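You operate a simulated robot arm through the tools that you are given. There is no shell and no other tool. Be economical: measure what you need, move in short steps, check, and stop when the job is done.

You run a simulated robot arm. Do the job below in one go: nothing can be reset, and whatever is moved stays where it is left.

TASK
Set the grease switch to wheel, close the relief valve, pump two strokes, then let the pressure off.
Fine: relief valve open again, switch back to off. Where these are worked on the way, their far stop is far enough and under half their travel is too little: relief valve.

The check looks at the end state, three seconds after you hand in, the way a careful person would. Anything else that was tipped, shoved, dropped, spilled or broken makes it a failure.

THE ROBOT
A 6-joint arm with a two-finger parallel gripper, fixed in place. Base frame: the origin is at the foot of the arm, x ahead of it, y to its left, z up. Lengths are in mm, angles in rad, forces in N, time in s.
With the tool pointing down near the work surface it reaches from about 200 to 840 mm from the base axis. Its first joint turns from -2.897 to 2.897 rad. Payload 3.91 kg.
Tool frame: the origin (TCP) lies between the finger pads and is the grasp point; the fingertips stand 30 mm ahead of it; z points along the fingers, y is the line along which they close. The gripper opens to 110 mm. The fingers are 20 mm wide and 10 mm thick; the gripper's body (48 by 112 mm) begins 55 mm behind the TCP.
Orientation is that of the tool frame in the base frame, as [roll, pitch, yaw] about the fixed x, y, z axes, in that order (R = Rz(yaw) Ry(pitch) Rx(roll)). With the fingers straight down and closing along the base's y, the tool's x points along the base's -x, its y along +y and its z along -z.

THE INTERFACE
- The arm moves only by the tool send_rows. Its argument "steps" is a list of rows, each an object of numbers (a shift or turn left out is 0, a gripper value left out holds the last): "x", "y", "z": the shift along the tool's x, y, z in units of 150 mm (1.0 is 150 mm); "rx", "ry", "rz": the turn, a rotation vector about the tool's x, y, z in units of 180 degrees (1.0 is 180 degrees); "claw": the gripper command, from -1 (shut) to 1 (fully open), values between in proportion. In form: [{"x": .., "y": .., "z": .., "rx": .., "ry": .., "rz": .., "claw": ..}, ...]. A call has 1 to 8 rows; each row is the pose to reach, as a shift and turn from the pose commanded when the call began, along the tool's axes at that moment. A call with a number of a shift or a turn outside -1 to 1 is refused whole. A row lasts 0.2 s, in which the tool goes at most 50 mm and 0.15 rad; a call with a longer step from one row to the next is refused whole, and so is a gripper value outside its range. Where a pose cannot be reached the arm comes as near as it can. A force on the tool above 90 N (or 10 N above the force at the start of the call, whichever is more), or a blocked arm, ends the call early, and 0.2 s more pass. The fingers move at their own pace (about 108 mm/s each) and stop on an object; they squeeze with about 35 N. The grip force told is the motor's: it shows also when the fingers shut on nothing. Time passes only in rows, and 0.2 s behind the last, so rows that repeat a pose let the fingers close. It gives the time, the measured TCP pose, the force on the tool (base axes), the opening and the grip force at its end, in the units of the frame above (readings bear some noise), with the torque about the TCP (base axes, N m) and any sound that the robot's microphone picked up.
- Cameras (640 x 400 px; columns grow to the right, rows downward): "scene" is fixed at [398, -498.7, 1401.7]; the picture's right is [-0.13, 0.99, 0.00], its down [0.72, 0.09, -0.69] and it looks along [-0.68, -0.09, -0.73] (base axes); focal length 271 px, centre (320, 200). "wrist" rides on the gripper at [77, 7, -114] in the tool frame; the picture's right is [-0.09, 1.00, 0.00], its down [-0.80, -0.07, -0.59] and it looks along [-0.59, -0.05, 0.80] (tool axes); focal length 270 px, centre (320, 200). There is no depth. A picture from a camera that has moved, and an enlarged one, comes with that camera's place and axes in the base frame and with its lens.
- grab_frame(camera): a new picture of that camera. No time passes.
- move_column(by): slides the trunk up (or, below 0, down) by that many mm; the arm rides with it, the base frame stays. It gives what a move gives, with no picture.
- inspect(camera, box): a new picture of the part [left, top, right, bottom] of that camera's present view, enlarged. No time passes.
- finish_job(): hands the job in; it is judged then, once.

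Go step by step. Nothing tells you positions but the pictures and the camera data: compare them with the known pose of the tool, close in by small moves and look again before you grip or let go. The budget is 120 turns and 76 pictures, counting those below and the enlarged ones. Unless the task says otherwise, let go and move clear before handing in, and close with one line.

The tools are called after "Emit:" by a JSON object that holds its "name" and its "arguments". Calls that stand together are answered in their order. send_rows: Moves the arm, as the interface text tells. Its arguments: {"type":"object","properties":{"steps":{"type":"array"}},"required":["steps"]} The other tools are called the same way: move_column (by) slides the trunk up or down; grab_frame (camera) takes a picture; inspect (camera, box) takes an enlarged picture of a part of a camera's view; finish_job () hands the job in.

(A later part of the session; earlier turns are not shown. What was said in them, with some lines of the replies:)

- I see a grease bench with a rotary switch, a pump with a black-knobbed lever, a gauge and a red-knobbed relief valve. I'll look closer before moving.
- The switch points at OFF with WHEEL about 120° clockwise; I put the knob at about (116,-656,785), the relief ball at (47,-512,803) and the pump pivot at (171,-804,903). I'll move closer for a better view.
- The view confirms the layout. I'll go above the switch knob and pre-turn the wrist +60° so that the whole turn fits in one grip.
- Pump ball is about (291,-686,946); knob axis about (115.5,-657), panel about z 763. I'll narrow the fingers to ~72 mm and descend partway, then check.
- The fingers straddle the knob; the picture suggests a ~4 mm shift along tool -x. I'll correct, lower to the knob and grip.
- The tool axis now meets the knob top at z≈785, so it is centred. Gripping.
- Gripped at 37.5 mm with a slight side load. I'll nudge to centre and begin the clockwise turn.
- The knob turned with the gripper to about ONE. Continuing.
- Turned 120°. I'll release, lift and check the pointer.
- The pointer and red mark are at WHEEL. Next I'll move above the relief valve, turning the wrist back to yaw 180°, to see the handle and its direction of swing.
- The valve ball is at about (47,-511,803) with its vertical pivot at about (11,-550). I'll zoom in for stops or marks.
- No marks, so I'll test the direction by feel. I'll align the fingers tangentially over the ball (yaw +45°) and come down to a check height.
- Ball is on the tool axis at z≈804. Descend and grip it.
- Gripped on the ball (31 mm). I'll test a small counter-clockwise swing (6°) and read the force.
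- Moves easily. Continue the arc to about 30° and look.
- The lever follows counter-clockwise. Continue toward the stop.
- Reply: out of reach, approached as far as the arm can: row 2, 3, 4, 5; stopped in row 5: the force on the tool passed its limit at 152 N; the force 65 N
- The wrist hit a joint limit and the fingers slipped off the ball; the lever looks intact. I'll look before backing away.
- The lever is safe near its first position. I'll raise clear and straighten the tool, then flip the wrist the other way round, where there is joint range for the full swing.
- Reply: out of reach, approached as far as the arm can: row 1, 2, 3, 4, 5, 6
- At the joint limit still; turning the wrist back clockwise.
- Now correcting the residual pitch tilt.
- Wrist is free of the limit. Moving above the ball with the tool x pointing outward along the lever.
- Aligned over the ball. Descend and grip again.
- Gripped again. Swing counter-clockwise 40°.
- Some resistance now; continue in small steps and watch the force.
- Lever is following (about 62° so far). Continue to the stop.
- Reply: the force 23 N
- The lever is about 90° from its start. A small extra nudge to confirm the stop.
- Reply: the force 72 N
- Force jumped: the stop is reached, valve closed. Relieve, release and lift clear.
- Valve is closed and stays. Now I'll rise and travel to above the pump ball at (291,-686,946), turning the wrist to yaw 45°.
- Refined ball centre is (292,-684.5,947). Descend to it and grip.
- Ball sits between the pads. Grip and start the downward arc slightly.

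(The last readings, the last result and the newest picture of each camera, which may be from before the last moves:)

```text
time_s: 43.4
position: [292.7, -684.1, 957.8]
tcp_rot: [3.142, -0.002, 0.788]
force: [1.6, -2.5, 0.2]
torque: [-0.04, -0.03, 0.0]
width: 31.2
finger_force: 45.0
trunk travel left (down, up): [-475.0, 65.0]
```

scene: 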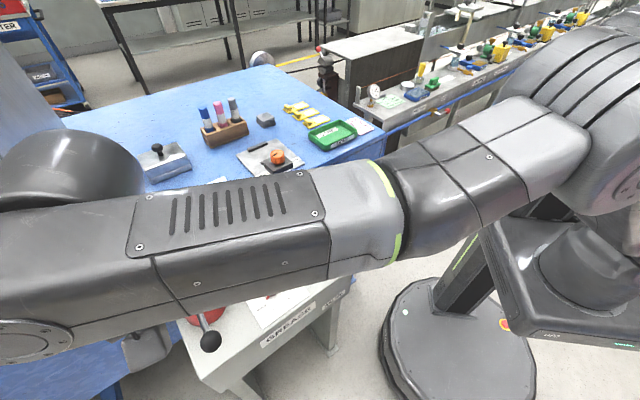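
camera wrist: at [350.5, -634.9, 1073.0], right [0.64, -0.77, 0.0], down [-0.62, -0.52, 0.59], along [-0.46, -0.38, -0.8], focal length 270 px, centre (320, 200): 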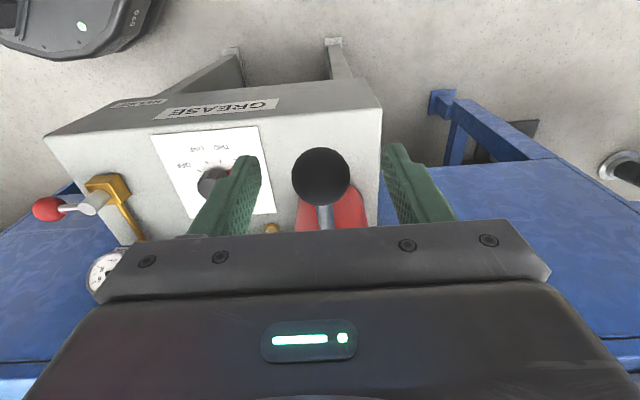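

Pulling the handle down along its arc, first 44 mm.

Emit:
{"name": "send_rows", "arguments": {"steps": [{"x": 0.015, "z": 0.07}, {"x": 0.027, "z": 0.14}, {"x": 0.037, "z": 0.22}, {"x": 0.04, "z": 0.293}, {"x": 0.04, "z": 0.293}]}}

Emit:
{"name": "grab_frame", "arguments": {"camera": "wrist"}}

```text
time_s: 44.6
position: [294.4, -681.1, 914.3]
tcp_rot: [3.141, -0.001, 0.786]
force: [2.5, -17.1, 12.0]
torque: [-1.07, 0.74, -0.03]
width: 31.2
finger_force: 45.2
trunk travel left (down, up): [-475.0, 65.0]
```

```text
37 pictures are left
camera wrist: at [354.2, -631.5, 1029.8], right [0.64, -0.77, 0.0], down [-0.62, -0.52, 0.59], along [-0.45, -0.38, -0.8], focal length 270 px, centre (320, 200)
```

wrist: 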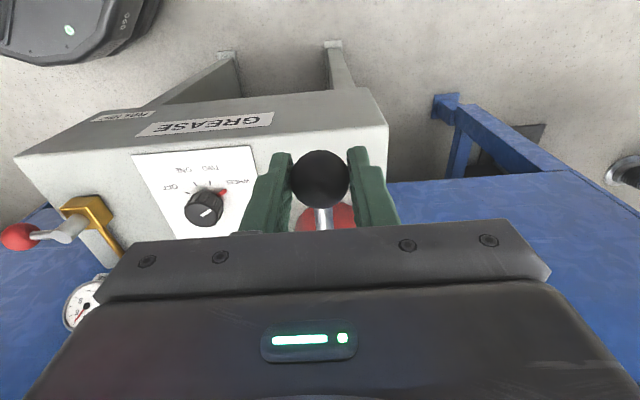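

Handle follows at low force. Continue down.

Emit:
{"name": "send_rows", "arguments": {"steps": [{"x": -0.006, "z": 0.08}, {"x": -0.016, "z": 0.16}, {"x": -0.028, "z": 0.23}, {"x": -0.044, "z": 0.3}, {"x": -0.044, "z": 0.3}]}}

Emit:
{"name": "grab_frame", "arguments": {"camera": "wrist"}}

Emit:
{"name": "grab_frame", "arguments": {"camera": "scene"}}

```text
time_s: 45.8
position: [293.9, -681.0, 873.3]
tcp_rot: [3.14, 0.002, 0.789]
force: [32.9, 13.8, 27.5]
torque: [-0.4, 0.76, 0.03]
width: 31.2
finger_force: 44.9
trunk travel left (down, up): [-475.0, 65.0]
```

```text
36 pictures are left
camera wrist: at [353.6, -631.6, 987.5], right [0.64, -0.76, 0.0], down [-0.62, -0.52, 0.6], along [-0.45, -0.39, -0.8], focal length 270 px, centre (320, 200)
```

wrist: 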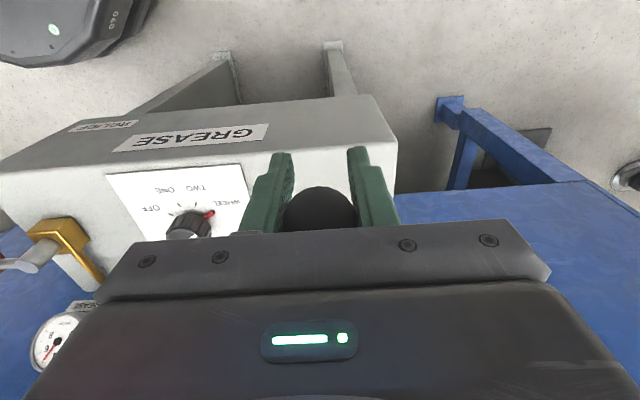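

```text
35 pictures are left
```

scene: 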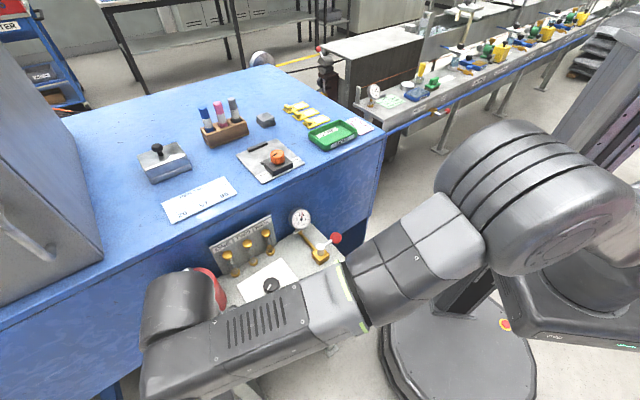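

The ball slipped up in the fingers: either the bottom stop or increased resistance. Checking the gauge and handle.

Emit:
{"name": "inspect", "arguments": {"camera": "scene", "box": [270, 195, 350, 245]}}

Emit:
{"name": "inspect", "arguments": {"camera": "wrist", "box": [220, 140, 420, 240]}}

```text
8.00 times, centred on (310, 220) of scene
camera zoom: at [398.0, -498.7, 1401.7], right [-0.13, 0.99, 0.0], down [0.72, 0.09, -0.69], along [-0.68, -0.09, -0.73], focal length 2169 px, centre (400, 40)
```

zoom: 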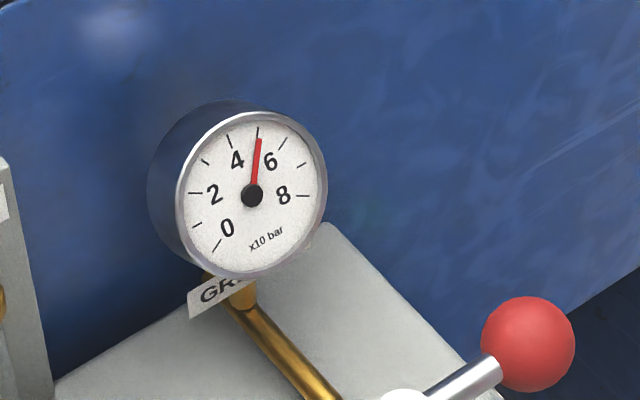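

```text
3.20 times, centred on (320, 190) of wrist
camera zoom: at [353.6, -631.6, 987.5], right [0.64, -0.76, 0.0], down [-0.62, -0.52, 0.6], along [-0.45, -0.39, -0.8], focal length 865 px, centre (320, 232)
```

zoom: 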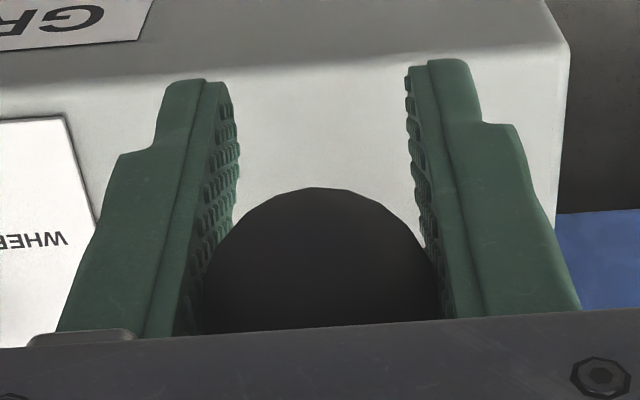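

The gauge shows about 50 bar, so the stroke is working. I'll regrip on the ball at its present height to see whether it can go lower.

Emit:
{"name": "send_rows", "arguments": {"steps": [{"claw": 0.0}, {"claw": 0.2}, {"z": -0.1, "x": 0.02, "claw": 0.2}, {"z": -0.19, "x": 0.02, "claw": 0.2}, {"z": -0.19, "x": 0.02, "claw": 0.2}]}}

Emit:
{"name": "grab_frame", "arguments": {"camera": "wrist"}}

```text
time_s: 47.0
position: [293.2, -682.0, 898.2]
tcp_rot: [-3.14, -0.001, 0.786]
force: [-1.3, 0.1, 1.7]
torque: [0.03, -0.05, 0.01]
width: 65.9
finger_force: 0.0
trunk travel left (down, up): [-475.0, 65.0]
```

```text
32 pictures are left
camera wrist: at [351.5, -633.1, 1012.7], right [0.64, -0.77, 0.0], down [-0.62, -0.52, 0.59], along [-0.46, -0.38, -0.81], focal length 270 px, centre (320, 200)
```

wrist: 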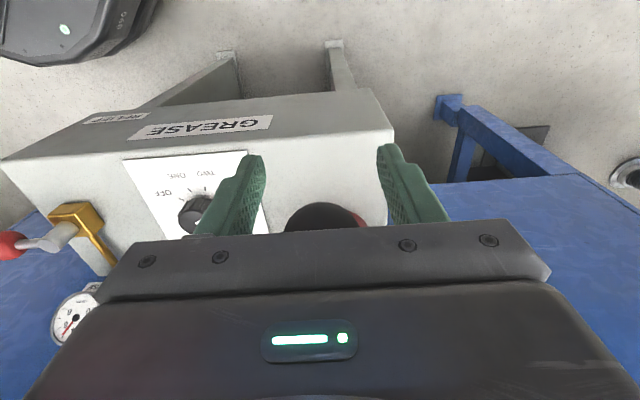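

The ball seems to have risen. Checking the gauge and lever from the scene camera.

Emit:
{"name": "inspect", "arguments": {"camera": "scene", "box": [270, 195, 350, 245]}}

Emit:
{"name": "inspect", "arguments": {"camera": "scene", "box": [130, 240, 290, 380]}}

```text
8.00 times, centred on (310, 220) of scene
camera zoom: at [398.0, -498.7, 1401.7], right [-0.13, 0.99, 0.0], down [0.72, 0.09, -0.69], along [-0.68, -0.09, -0.73], focal length 2169 px, centre (400, 40)
```

zoom: 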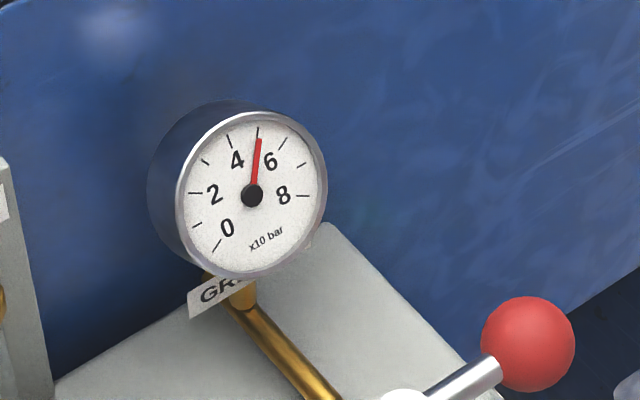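

```text
2.86 times, centred on (210, 310) of scene
camera zoom: at [398.0, -498.7, 1401.7], right [-0.13, 0.99, 0.0], down [0.72, 0.09, -0.69], along [-0.68, -0.09, -0.73], focal length 775 px, centre (634, -114)
```

zoom: 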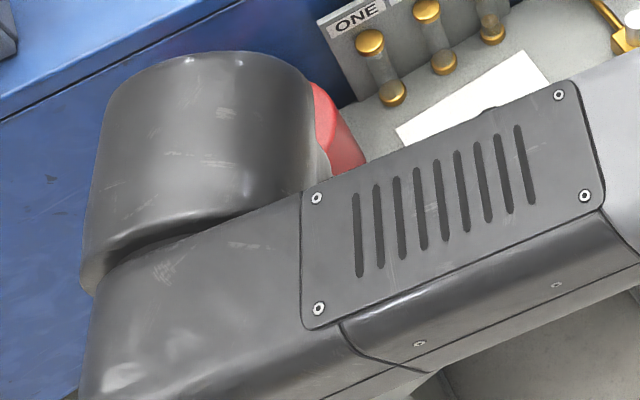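

Pressure holds at ~50 bar. I'll rise to see where the lever sits now.

Emit:
{"name": "send_rows", "arguments": {"steps": [{"z": -0.25, "claw": 0.2}, {"z": -0.45, "claw": 0.2}, {"z": -0.45, "claw": 0.2}]}}

Emit:
{"name": "grab_frame", "arguments": {"camera": "wrist"}}

```text
time_s: 47.8
position: [290.3, -682.0, 964.6]
tcp_rot: [-3.139, -0.001, 0.788]
force: [0.2, 0.3, 0.0]
torque: [-0.02, -0.02, 0.01]
width: 65.9
finger_force: 0.0
trunk travel left (down, up): [-475.0, 65.0]
```

```text
29 pictures are left
camera wrist: at [350.9, -633.2, 1080.5], right [0.64, -0.77, 0.0], down [-0.62, -0.52, 0.59], along [-0.46, -0.38, -0.81], focal length 270 px, centre (320, 200)
```

wrist: 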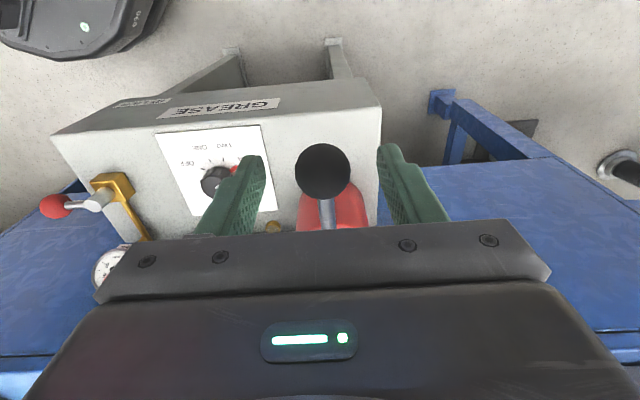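

The lever has sprung back to the top (ball z≈948): one stroke done at ~50 bar. For the second stroke I'll regrip a bit deeper on the ball.

Emit:
{"name": "send_rows", "arguments": {"steps": [{"z": 0.08}, {"z": 0.08, "claw": 0.0}, {"z": 0.08, "claw": -0.4}, {"z": 0.08, "claw": -0.6}, {"z": 0.08, "claw": -0.6}]}}

Emit:
{"name": "send_rows", "arguments": {"steps": [{"x": 0.01, "z": 0.09}, {"x": 0.022, "z": 0.18}, {"x": 0.025, "z": 0.26}, {"x": 0.025, "z": 0.33}, {"x": 0.025, "z": 0.33}]}}

Emit:
{"name": "inspect", "arguments": {"camera": "wrist", "box": [0, 100, 420, 360]}}

```text
time_s: 49.0
position: [291.4, -682.8, 954.1]
tcp_rot: [-3.141, -0.002, 0.787]
force: [5.6, -6.5, 0.6]
torque: [-0.25, -0.01, 0.02]
width: 31.5
finger_force: 44.8
trunk travel left (down, up): [-475.0, 65.0]
```

```text
time_s: 50.2
position: [295.7, -679.2, 903.0]
tcp_rot: [-3.141, 0.0, 0.787]
force: [8.5, -10.2, 12.9]
torque: [-0.95, 0.85, 0.06]
width: 31.2
finger_force: 45.5
trunk travel left (down, up): [-475.0, 65.0]
```

```text
1.52 times, centred on (210, 230) of wrist
camera zoom: at [355.0, -630.5, 1019.4], right [0.64, -0.77, 0.0], down [-0.62, -0.52, 0.59], along [-0.46, -0.38, -0.8], focal length 412 px, centre (488, 154)
```

zoom: 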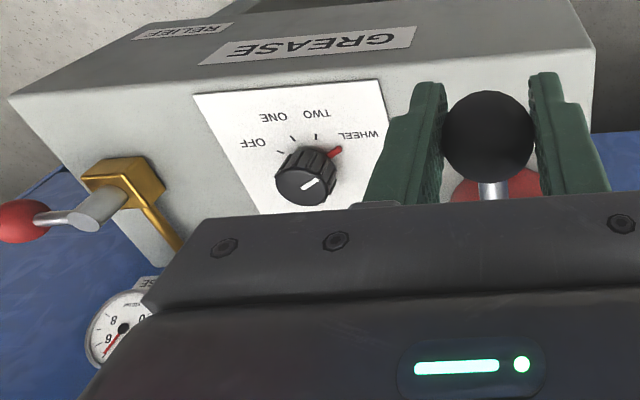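

The handle is down 51 mm without slip. A bit further, keeping lateral neutral, to find the stop.

Emit:
{"name": "send_rows", "arguments": {"steps": [{"z": 0.05}, {"z": 0.1}, {"z": 0.1}]}}

Emit:
{"name": "inspect", "arguments": {"camera": "wrist", "box": [0, 100, 420, 360]}}

Emit:
{"name": "inspect", "arguments": {"camera": "scene", "box": [270, 195, 350, 245]}}

```text
time_s: 51.0
position: [295.6, -679.3, 896.1]
tcp_rot: [3.132, 0.002, 0.788]
force: [10.2, -13.5, 43.1]
torque: [-0.06, 0.0, 0.02]
width: 31.1
finger_force: 45.2
trunk travel left (down, up): [-475.0, 65.0]
```

```text
1.52 times, centred on (210, 230) of wrist
camera zoom: at [354.8, -629.4, 1010.0], right [0.64, -0.77, 0.01], down [-0.62, -0.51, 0.6], along [-0.45, -0.39, -0.8], focal length 412 px, centre (488, 154)
```

zoom: 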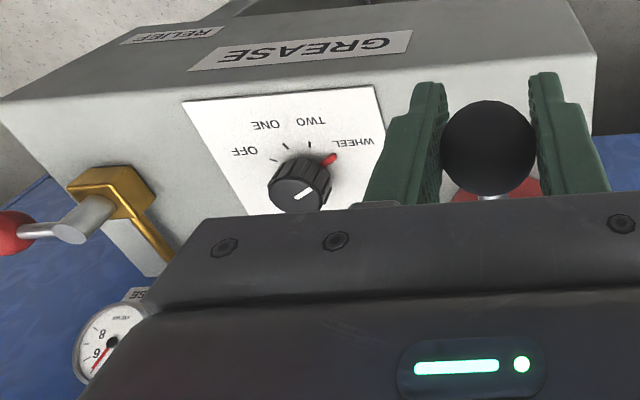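

```text
8.00 times, centred on (310, 220) of scene
camera zoom: at [398.0, -498.7, 1401.7], right [-0.13, 0.99, 0.0], down [0.72, 0.09, -0.69], along [-0.68, -0.09, -0.73], focal length 2169 px, centre (400, 40)
```

zoom: 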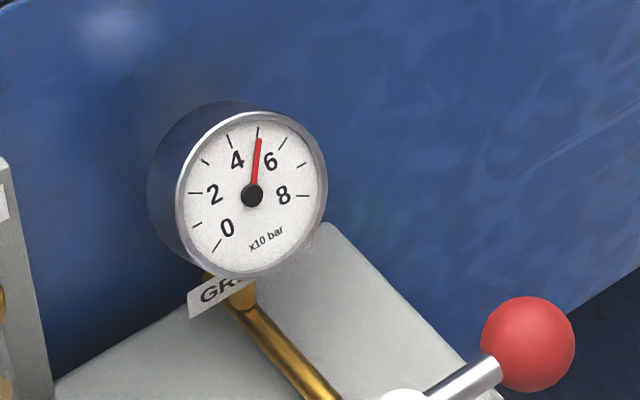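

The bottom stop is felt (43 N). I'll let the lever return up and see the gauge and the sight glasses.

Emit:
{"name": "send_rows", "arguments": {"steps": [{"z": -0.1}, {"z": -0.2}, {"z": -0.3}, {"z": -0.4}, {"z": -0.4, "claw": 0.2}, {"z": -0.4, "claw": 0.2}]}}

Emit:
{"name": "inspect", "arguments": {"camera": "scene", "box": [200, 190, 360, 290]}}

Emit:
{"name": "grab_frame", "arguments": {"camera": "wrist"}}

```text
time_s: 52.4
position: [294.5, -677.5, 948.4]
tcp_rot: [-3.14, -0.002, 0.786]
force: [-0.5, 0.5, 0.9]
torque: [0.0, -0.02, -0.03]
width: 65.9
finger_force: 0.1
trunk travel left (down, up): [-475.0, 65.0]
```

```text
4.00 times, centred on (280, 240) of scene
camera zoom: at [398.0, -498.7, 1401.7], right [-0.13, 0.99, 0.0], down [0.72, 0.09, -0.69], along [-0.68, -0.09, -0.73], focal length 1084 px, centre (480, 40)
```

zoom: 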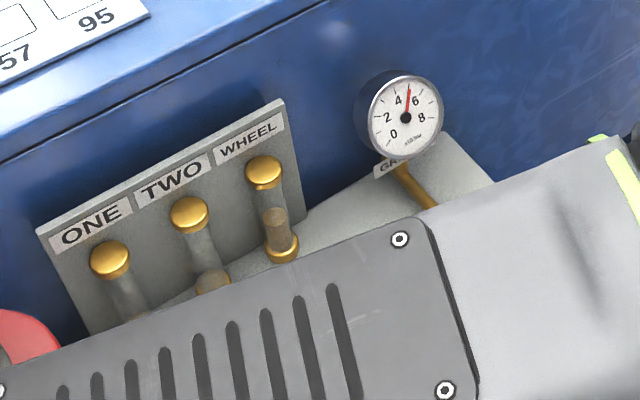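

```text
24 pictures are left
camera wrist: at [354.2, -629.9, 1063.8], right [0.64, -0.77, 0.0], down [-0.62, -0.52, 0.59], along [-0.46, -0.38, -0.81], focal length 270 px, centre (320, 200)
```

wrist: 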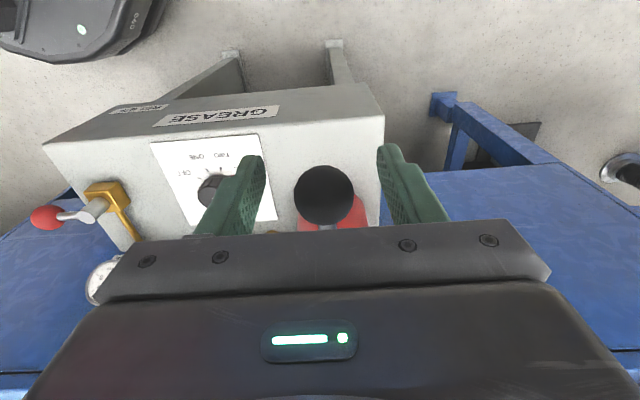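

Gauge holds at 50 bar and the WHEEL sight glass has grease in it. I'll zoom in on the glass for graduation marks before deciding the stroke count.

Emit:
{"name": "inspect", "arguments": {"camera": "scene", "box": [248, 222, 288, 260]}}

```text
10.53 times, centred on (268, 241) of scene
camera zoom: at [398.0, -498.7, 1401.7], right [-0.13, 0.99, 0.0], down [0.72, 0.09, -0.69], along [-0.68, -0.09, -0.73], focal length 2854 px, centre (867, -232)
```

zoom: 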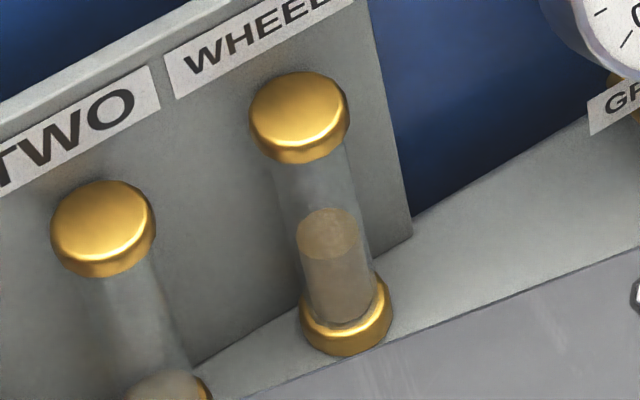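

Both pulls reached the bottom stop and the lever returned each time; two strokes are in. Now lift clear and go back to the relief valve to let the pressure off.

Emit:
{"name": "send_rows", "arguments": {"steps": [{"z": -0.25}, {"z": -0.5}, {"z": -0.73}, {"z": -0.73, "x": -0.07, "y": -0.235}, {"z": -0.73, "x": -0.14, "y": -0.47}, {"z": -0.73, "x": -0.207, "y": -0.707}, {"z": -0.73, "x": -0.207, "y": -0.707}]}}

Emit:
{"name": "send_rows", "arguments": {"steps": [{"x": -0.055, "y": -0.172, "rz": -0.04}, {"x": -0.11, "y": -0.344, "rz": -0.08}, {"x": -0.165, "y": -0.516, "rz": -0.12}, {"x": -0.22, "y": -0.688, "rz": -0.16}, {"x": -0.273, "y": -0.858, "rz": -0.2}, {"x": -0.273, "y": -0.858, "rz": -0.2}]}}

Emit:
{"name": "send_rows", "arguments": {"steps": [{"x": 0.03, "y": -0.103, "rz": -0.0434}, {"x": 0.06, "y": -0.206, "rz": -0.0869}, {"x": 0.09, "y": -0.309, "rz": -0.13}, {"x": 0.12, "y": -0.412, "rz": -0.174}, {"x": 0.15, "y": -0.515, "rz": -0.217}, {"x": 0.18, "y": -0.618, "rz": -0.26}, {"x": 0.21, "y": -0.722, "rz": -0.304}, {"x": 0.21, "y": -0.722, "rz": -0.304}]}}

Emit:
{"name": "inspect", "arguments": {"camera": "scene", "box": [140, 180, 360, 320]}}

Emit:
{"name": "grab_frame", "arguments": {"camera": "wrist"}}

```text
time_s: 54.0
position: [197.8, -626.6, 1057.0]
tcp_rot: [-3.141, -0.001, 0.789]
force: [-0.2, -0.2, -0.5]
torque: [0.01, -0.03, 0.02]
width: 66.0
finger_force: 0.0
trunk travel left (down, up): [-475.0, 65.0]
```

```text
time_s: 55.4
position: [78.7, -564.0, 1057.9]
tcp_rot: [-3.141, -0.001, 1.417]
force: [0.0, -0.2, 0.5]
torque: [0.0, 0.02, 0.0]
width: 65.9
finger_force: 0.1
trunk travel left (down, up): [-475.0, 65.0]
```

```text
time_s: 57.2
position: [-24.1, -516.8, 1058.9]
tcp_rot: [3.141, -0.001, 2.372]
force: [-0.5, 0.2, -0.4]
torque: [0.02, -0.03, 0.01]
width: 66.0
finger_force: 0.0
trunk travel left (down, up): [-475.0, 65.0]
```

```text
2.86 times, centred on (250, 250) of scene
camera zoom: at [398.0, -498.7, 1401.7], right [-0.13, 0.99, 0.0], down [0.72, 0.09, -0.69], along [-0.68, -0.09, -0.73], focal length 775 px, centre (520, 57)
```

zoom: 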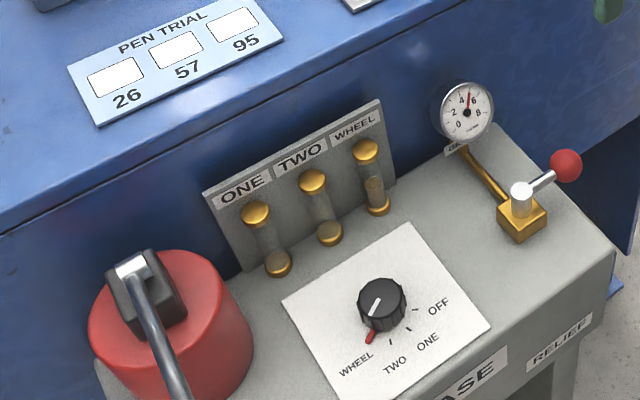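

```text
21 pictures are left
camera wrist: at [-74.2, -458.9, 1173.1], right [0.76, 0.65, 0.0], down [0.53, -0.61, 0.59], along [0.39, -0.45, -0.8], focal length 270 px, centre (320, 200)
```

wrist: 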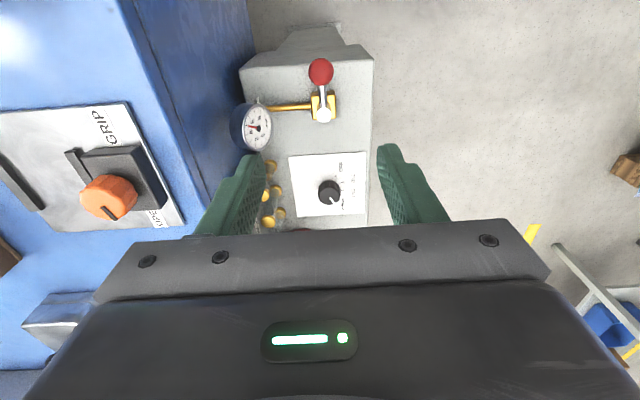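

Lever and gauge are as expected (50 bar). Descend on the relief ball at about (-25.5,-513.5,803) and grip.

Emit:
{"name": "send_rows", "arguments": {"steps": [{"x": 0.023, "y": 0.01, "z": 0.3}, {"x": 0.023, "y": 0.01, "z": 0.6}, {"x": 0.023, "y": 0.01, "z": 0.9}, {"x": 0.023, "y": 0.01, "z": 1.0}, {"x": 0.023, "y": 0.01, "z": 1.0}]}}

Emit:
{"name": "grab_frame", "arguments": {"camera": "wrist"}}

```text
time_s: 58.4
position: [-24.4, -513.0, 908.7]
tcp_rot: [3.139, -0.001, 2.371]
force: [0.3, -0.2, -0.3]
torque: [-0.01, -0.03, 0.01]
width: 66.2
finger_force: 0.0
trunk travel left (down, up): [-475.0, 65.0]
```

```text
20 pictures are left
camera wrist: at [-75.2, -455.4, 1023.5], right [0.76, 0.65, 0.0], down [0.52, -0.61, 0.59], along [0.39, -0.45, -0.8], focal length 270 px, centre (320, 200)
```

wrist: 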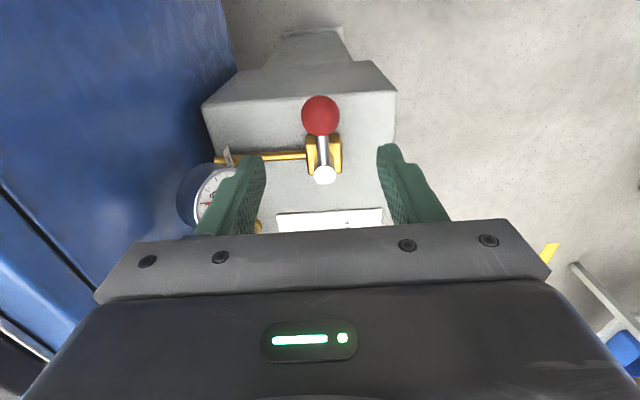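

Aligned. Descend and grip.

Emit:
{"name": "send_rows", "arguments": {"steps": [{"z": 0.25}, {"z": 0.5}, {"z": 0.627}, {"z": 0.627}, {"z": 0.627, "claw": -0.1}, {"z": 0.627, "claw": -0.4}, {"z": 0.627, "claw": -0.55}, {"z": 0.627, "claw": -0.55}]}}

```text
time_s: 60.2
position: [-24.8, -512.4, 814.1]
tcp_rot: [-3.141, -0.001, 2.369]
force: [0.3, 1.5, -0.4]
torque: [-0.01, -0.09, -0.05]
width: 31.2
finger_force: 44.7
trunk travel left (down, up): [-475.0, 65.0]
```

Swing clockwise to reopen, first 48°.

Emit:
{"name": "send_rows", "arguments": {"steps": [{"x": -0.0034, "y": 0.0482, "rz": 0.0444}, {"x": -0.0134, "y": 0.0956, "rz": 0.0889}, {"x": -0.03, "y": 0.141, "rz": 0.1333}, {"x": -0.0527, "y": 0.1837, "rz": 0.1778}, {"x": -0.0811, "y": 0.2228, "rz": 0.2222}, {"x": -0.1147, "y": 0.2576, "rz": 0.2667}, {"x": -0.1147, "y": 0.2576, "rz": 0.2667}]}}

Emit:
{"name": "send_rows", "arguments": {"steps": [{"x": -0.0034, "y": 0.0482, "rz": 0.0444}, {"x": -0.0134, "y": 0.0956, "rz": 0.0889}, {"x": -0.03, "y": 0.141, "rz": 0.1333}, {"x": -0.0527, "y": 0.1837, "rz": 0.1778}, {"x": -0.0811, "y": 0.2228, "rz": 0.2222}, {"x": -0.0811, "y": 0.2228, "rz": 0.2222}]}}

Emit:
{"name": "inspect", "arguments": {"camera": "scene", "box": [220, 180, 380, 300]}}

```text
time_s: 61.8
position: [15.1, -497.0, 815.6]
tcp_rot: [-3.141, -0.001, 1.53]
force: [-6.1, -3.2, 11.4]
torque: [0.29, 0.11, -0.32]
width: 31.4
finger_force: 45.0
trunk travel left (down, up): [-475.0, 65.0]
```

```text
time_s: 63.2
position: [45.6, -510.9, 814.2]
tcp_rot: [3.141, 0.0, 0.833]
force: [-13.2, -4.0, 10.0]
torque: [-0.01, 0.22, -0.33]
width: 31.4
finger_force: 44.5
trunk travel left (down, up): [-475.0, 65.0]
```

```text
3.33 times, centred on (300, 240) of scene
camera zoom: at [398.0, -498.7, 1401.7], right [-0.13, 0.99, 0.0], down [0.72, 0.09, -0.69], along [-0.68, -0.09, -0.73], focal length 904 px, centre (387, 67)
```

zoom: 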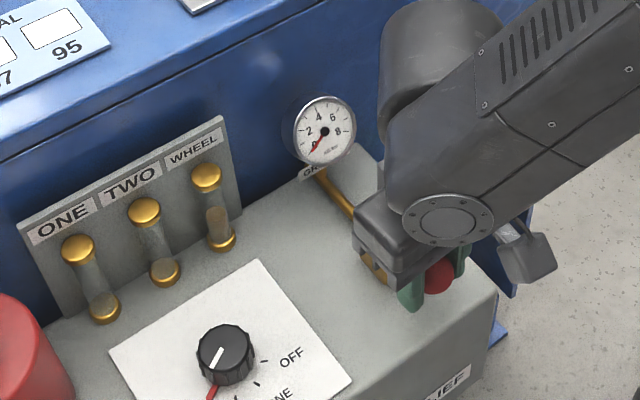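

Pressure is at zero. A small nudge to seat the valve against its open stop, then release and lift.

Emit:
{"name": "send_rows", "arguments": {"steps": [{"x": -0.001, "y": 0.025, "rz": 0.022}, {"x": -0.002, "y": 0.04, "rz": 0.035}, {"x": -0.002, "y": 0.04, "rz": 0.035}]}}

Emit:
{"name": "send_rows", "arguments": {"steps": [{"y": -0.02}, {"y": -0.02, "claw": 0.0}, {"y": -0.02, "claw": 0.3}, {"y": -0.02, "claw": 0.3}, {"y": -0.02, "z": -0.3}, {"y": -0.02, "z": -0.6}, {"y": -0.02, "z": -0.9}, {"y": -0.02, "z": -0.9}]}}

Emit:
{"name": "inspect", "arguments": {"camera": "wrist", "box": [200, 40, 600, 240]}}

```text
time_s: 64.0
position: [47.7, -511.5, 814.5]
tcp_rot: [-3.141, -0.004, 0.72]
force: [-31.6, 11.4, 13.4]
torque: [0.27, 0.53, 0.34]
width: 31.5
finger_force: 44.9
trunk travel left (down, up): [-475.0, 65.0]
```

```text
time_s: 65.8
position: [50.6, -513.5, 948.6]
tcp_rot: [-3.141, -0.003, 0.726]
force: [0.3, -0.1, 0.5]
torque: [0.03, 0.03, 0.04]
width: 71.6
finger_force: 0.0
trunk travel left (down, up): [-475.0, 65.0]
```

```text
1.60 times, centred on (400, 140) of wrist
camera zoom: at [111.3, -468.7, 1064.5], right [0.59, -0.8, 0.0], down [-0.65, -0.48, 0.59], along [-0.48, -0.35, -0.8], focal length 432 px, centre (192, 296)
```

zoom: 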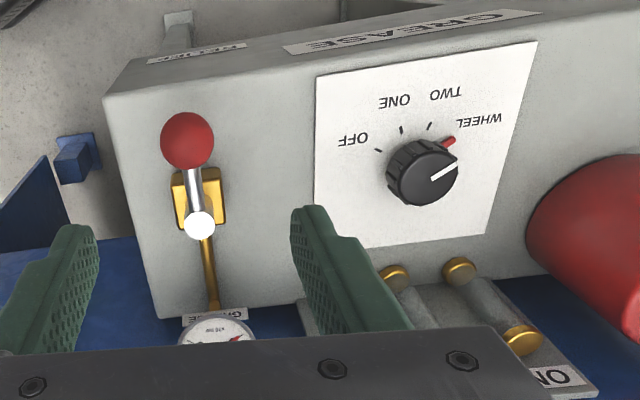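

Valve is on its open stop and gauge at zero. Now move over the switch knob (116.5,-654).

Emit:
{"name": "send_rows", "arguments": {"steps": [{"x": -0.06, "y": 0.2}, {"x": -0.12, "y": 0.4}, {"x": -0.18, "y": 0.6}, {"x": -0.24, "y": 0.8}, {"x": -0.293, "y": 0.993, "z": 0.1}, {"x": -0.293, "y": 0.993, "z": 0.4}, {"x": -0.293, "y": 0.993, "z": 0.5}, {"x": -0.293, "y": 0.993, "z": 0.5}]}}

Emit:
{"name": "grab_frame", "arguments": {"camera": "wrist"}}

```text
time_s: 67.6
position: [115.0, -654.4, 873.2]
tcp_rot: [-3.141, -0.002, 0.726]
force: [0.2, 0.0, 0.3]
torque: [-0.01, -0.01, 0.03]
width: 71.5
finger_force: 0.0
trunk travel left (down, up): [-475.0, 65.0]
```

```text
17 pictures are left
camera wrist: at [177.1, -607.8, 988.4], right [0.59, -0.8, 0.0], down [-0.65, -0.48, 0.59], along [-0.48, -0.35, -0.8], focal length 270 px, centre (320, 200)
```

wrist: 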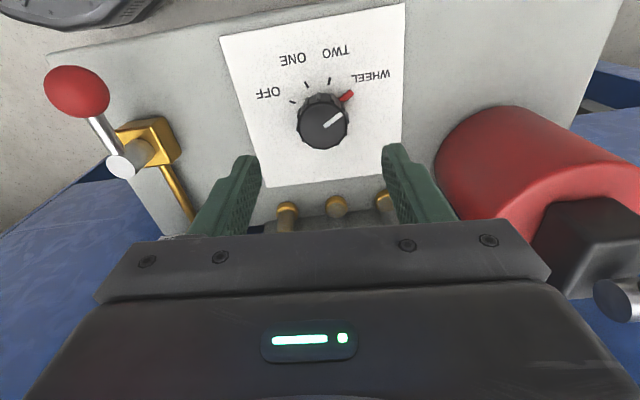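

Centred within ~2 mm. Descend and grip the knob.

Emit:
{"name": "send_rows", "arguments": {"steps": [{"y": 0.008, "z": 0.2}, {"y": 0.008, "z": 0.4}, {"y": 0.008, "z": 0.48}, {"y": 0.008, "z": 0.48}, {"y": 0.008, "z": 0.48, "claw": -0.1}, {"y": 0.008, "z": 0.48, "claw": -0.4}, {"y": 0.008, "z": 0.48, "claw": -0.5}, {"y": 0.008, "z": 0.48, "claw": -0.5}]}}

```text
time_s: 69.4
position: [116.1, -653.2, 800.5]
tcp_rot: [-3.14, -0.003, 0.725]
force: [1.6, -3.2, -1.3]
torque: [-0.9, -0.35, -0.03]
width: 37.7
finger_force: 45.2
trunk travel left (down, up): [-475.0, 65.0]
```

Well gripped with low side load. Turn counter-clockwise 120° in two steps.

Emit:
{"name": "send_rows", "arguments": {"steps": [{"rz": -0.045}, {"rz": -0.09}, {"rz": -0.135}, {"rz": -0.18}, {"rz": -0.225}, {"rz": -0.27}, {"rz": -0.315}, {"rz": -0.333}]}}

Emit:
{"name": "send_rows", "arguments": {"steps": [{"rz": -0.045}, {"rz": -0.09}, {"rz": -0.135}, {"rz": -0.18}, {"rz": -0.225}, {"rz": -0.27}, {"rz": -0.315}, {"rz": -0.334}]}}

Emit:
{"name": "grab_frame", "arguments": {"camera": "wrist"}}

```text
time_s: 71.2
position: [117.0, -654.2, 801.8]
tcp_rot: [3.141, -0.004, 1.773]
force: [9.8, -9.1, -3.7]
torque: [0.15, -0.5, -0.01]
width: 37.5
finger_force: 44.9
trunk travel left (down, up): [-475.0, 65.0]
```

```text
time_s: 73.0
position: [117.7, -654.1, 801.5]
tcp_rot: [3.14, -0.003, 2.821]
force: [16.9, -3.6, -2.0]
torque: [-0.36, 0.43, -0.27]
width: 37.3
finger_force: 45.0
trunk travel left (down, up): [-475.0, 65.0]
```

```text
16 pictures are left
camera wrist: at [46.8, -624.2, 916.7], right [0.4, 0.92, 0.0], down [0.74, -0.32, 0.59], along [0.54, -0.23, -0.81], focal length 270 px, centre (320, 200)
```

wrist: 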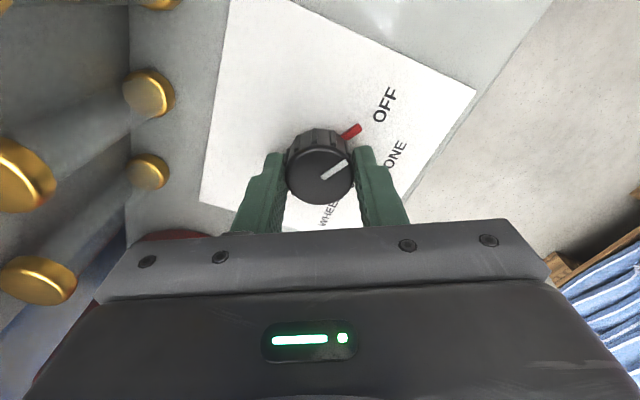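

The OFF mark is red. Release and lift well clear, then check everything.

Emit:
{"name": "send_rows", "arguments": {"steps": [{"claw": 0.0}, {"claw": 0.3}, {"claw": 0.3}, {"z": -0.25, "claw": 0.3}, {"z": -0.5, "claw": 0.3}, {"z": -0.75, "claw": 0.3}, {"z": -1.0, "claw": 0.3}, {"z": -1.0, "claw": 0.3}]}}

Emit:
{"name": "send_rows", "arguments": {"steps": [{"z": -0.3}, {"z": -0.5, "y": 0.25}, {"z": -0.5, "y": 0.5}, {"z": -0.5, "y": 0.8}, {"z": -0.5, "y": 0.99}, {"z": -0.5, "y": 0.99}]}}

Emit:
{"name": "inspect", "arguments": {"camera": "scene", "box": [140, 190, 360, 380]}}

Emit:
{"name": "grab_frame", "arguments": {"camera": "scene"}}

```text
time_s: 74.8
position: [117.0, -655.1, 950.6]
tcp_rot: [3.138, -0.001, 2.819]
force: [-0.2, -0.2, -0.2]
torque: [-0.04, 0.04, 0.02]
width: 71.4
finger_force: 0.0
trunk travel left (down, up): [-475.0, 65.0]
```

```text
time_s: 76.2
position: [162.4, -513.7, 1026.5]
tcp_rot: [3.14, 0.001, 2.82]
force: [-0.7, 0.4, 0.2]
torque: [0.0, 0.04, -0.03]
width: 71.6
finger_force: 0.0
trunk travel left (down, up): [-475.0, 65.0]
```

```text
2.11 times, centred on (250, 285) of scene
camera zoom: at [398.0, -498.7, 1401.7], right [-0.13, 0.99, 0.0], down [0.72, 0.09, -0.69], along [-0.68, -0.09, -0.73], focal length 571 px, centre (467, 21)
```

zoom: 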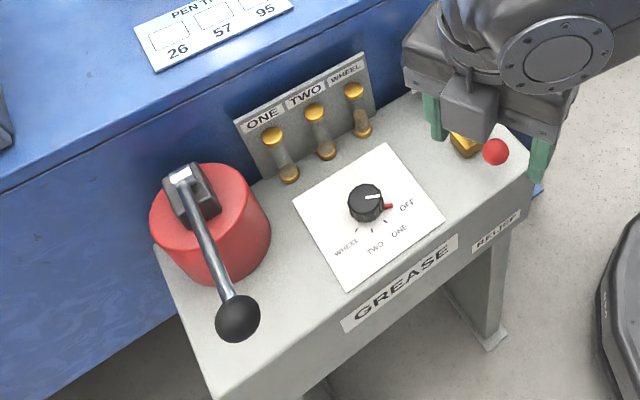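

```text
14 pictures are left
```

scene: 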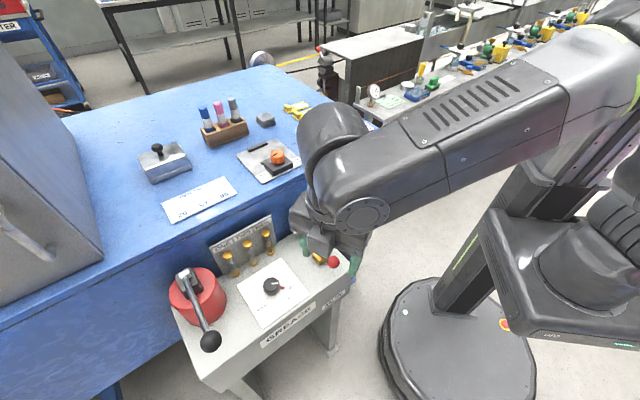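

Switch is at OFF, the relief valve is open, the pump lever is up and nothing else was disturbed. The gauge read zero when I opened the valve, and the arm is clear, so I'm handing in.

Emit:
{"name": "finish_job", "arguments": {}}

```text
The job is handed in.
```

I set the switch to WHEEL, closed the relief valve, pumped two strokes and let the pressure off; the switch is back at OFF and the valve is open against its stop. I counted the two strokes by feel, because the gauge read 50 bar after the first stroke and stayed there after the second.
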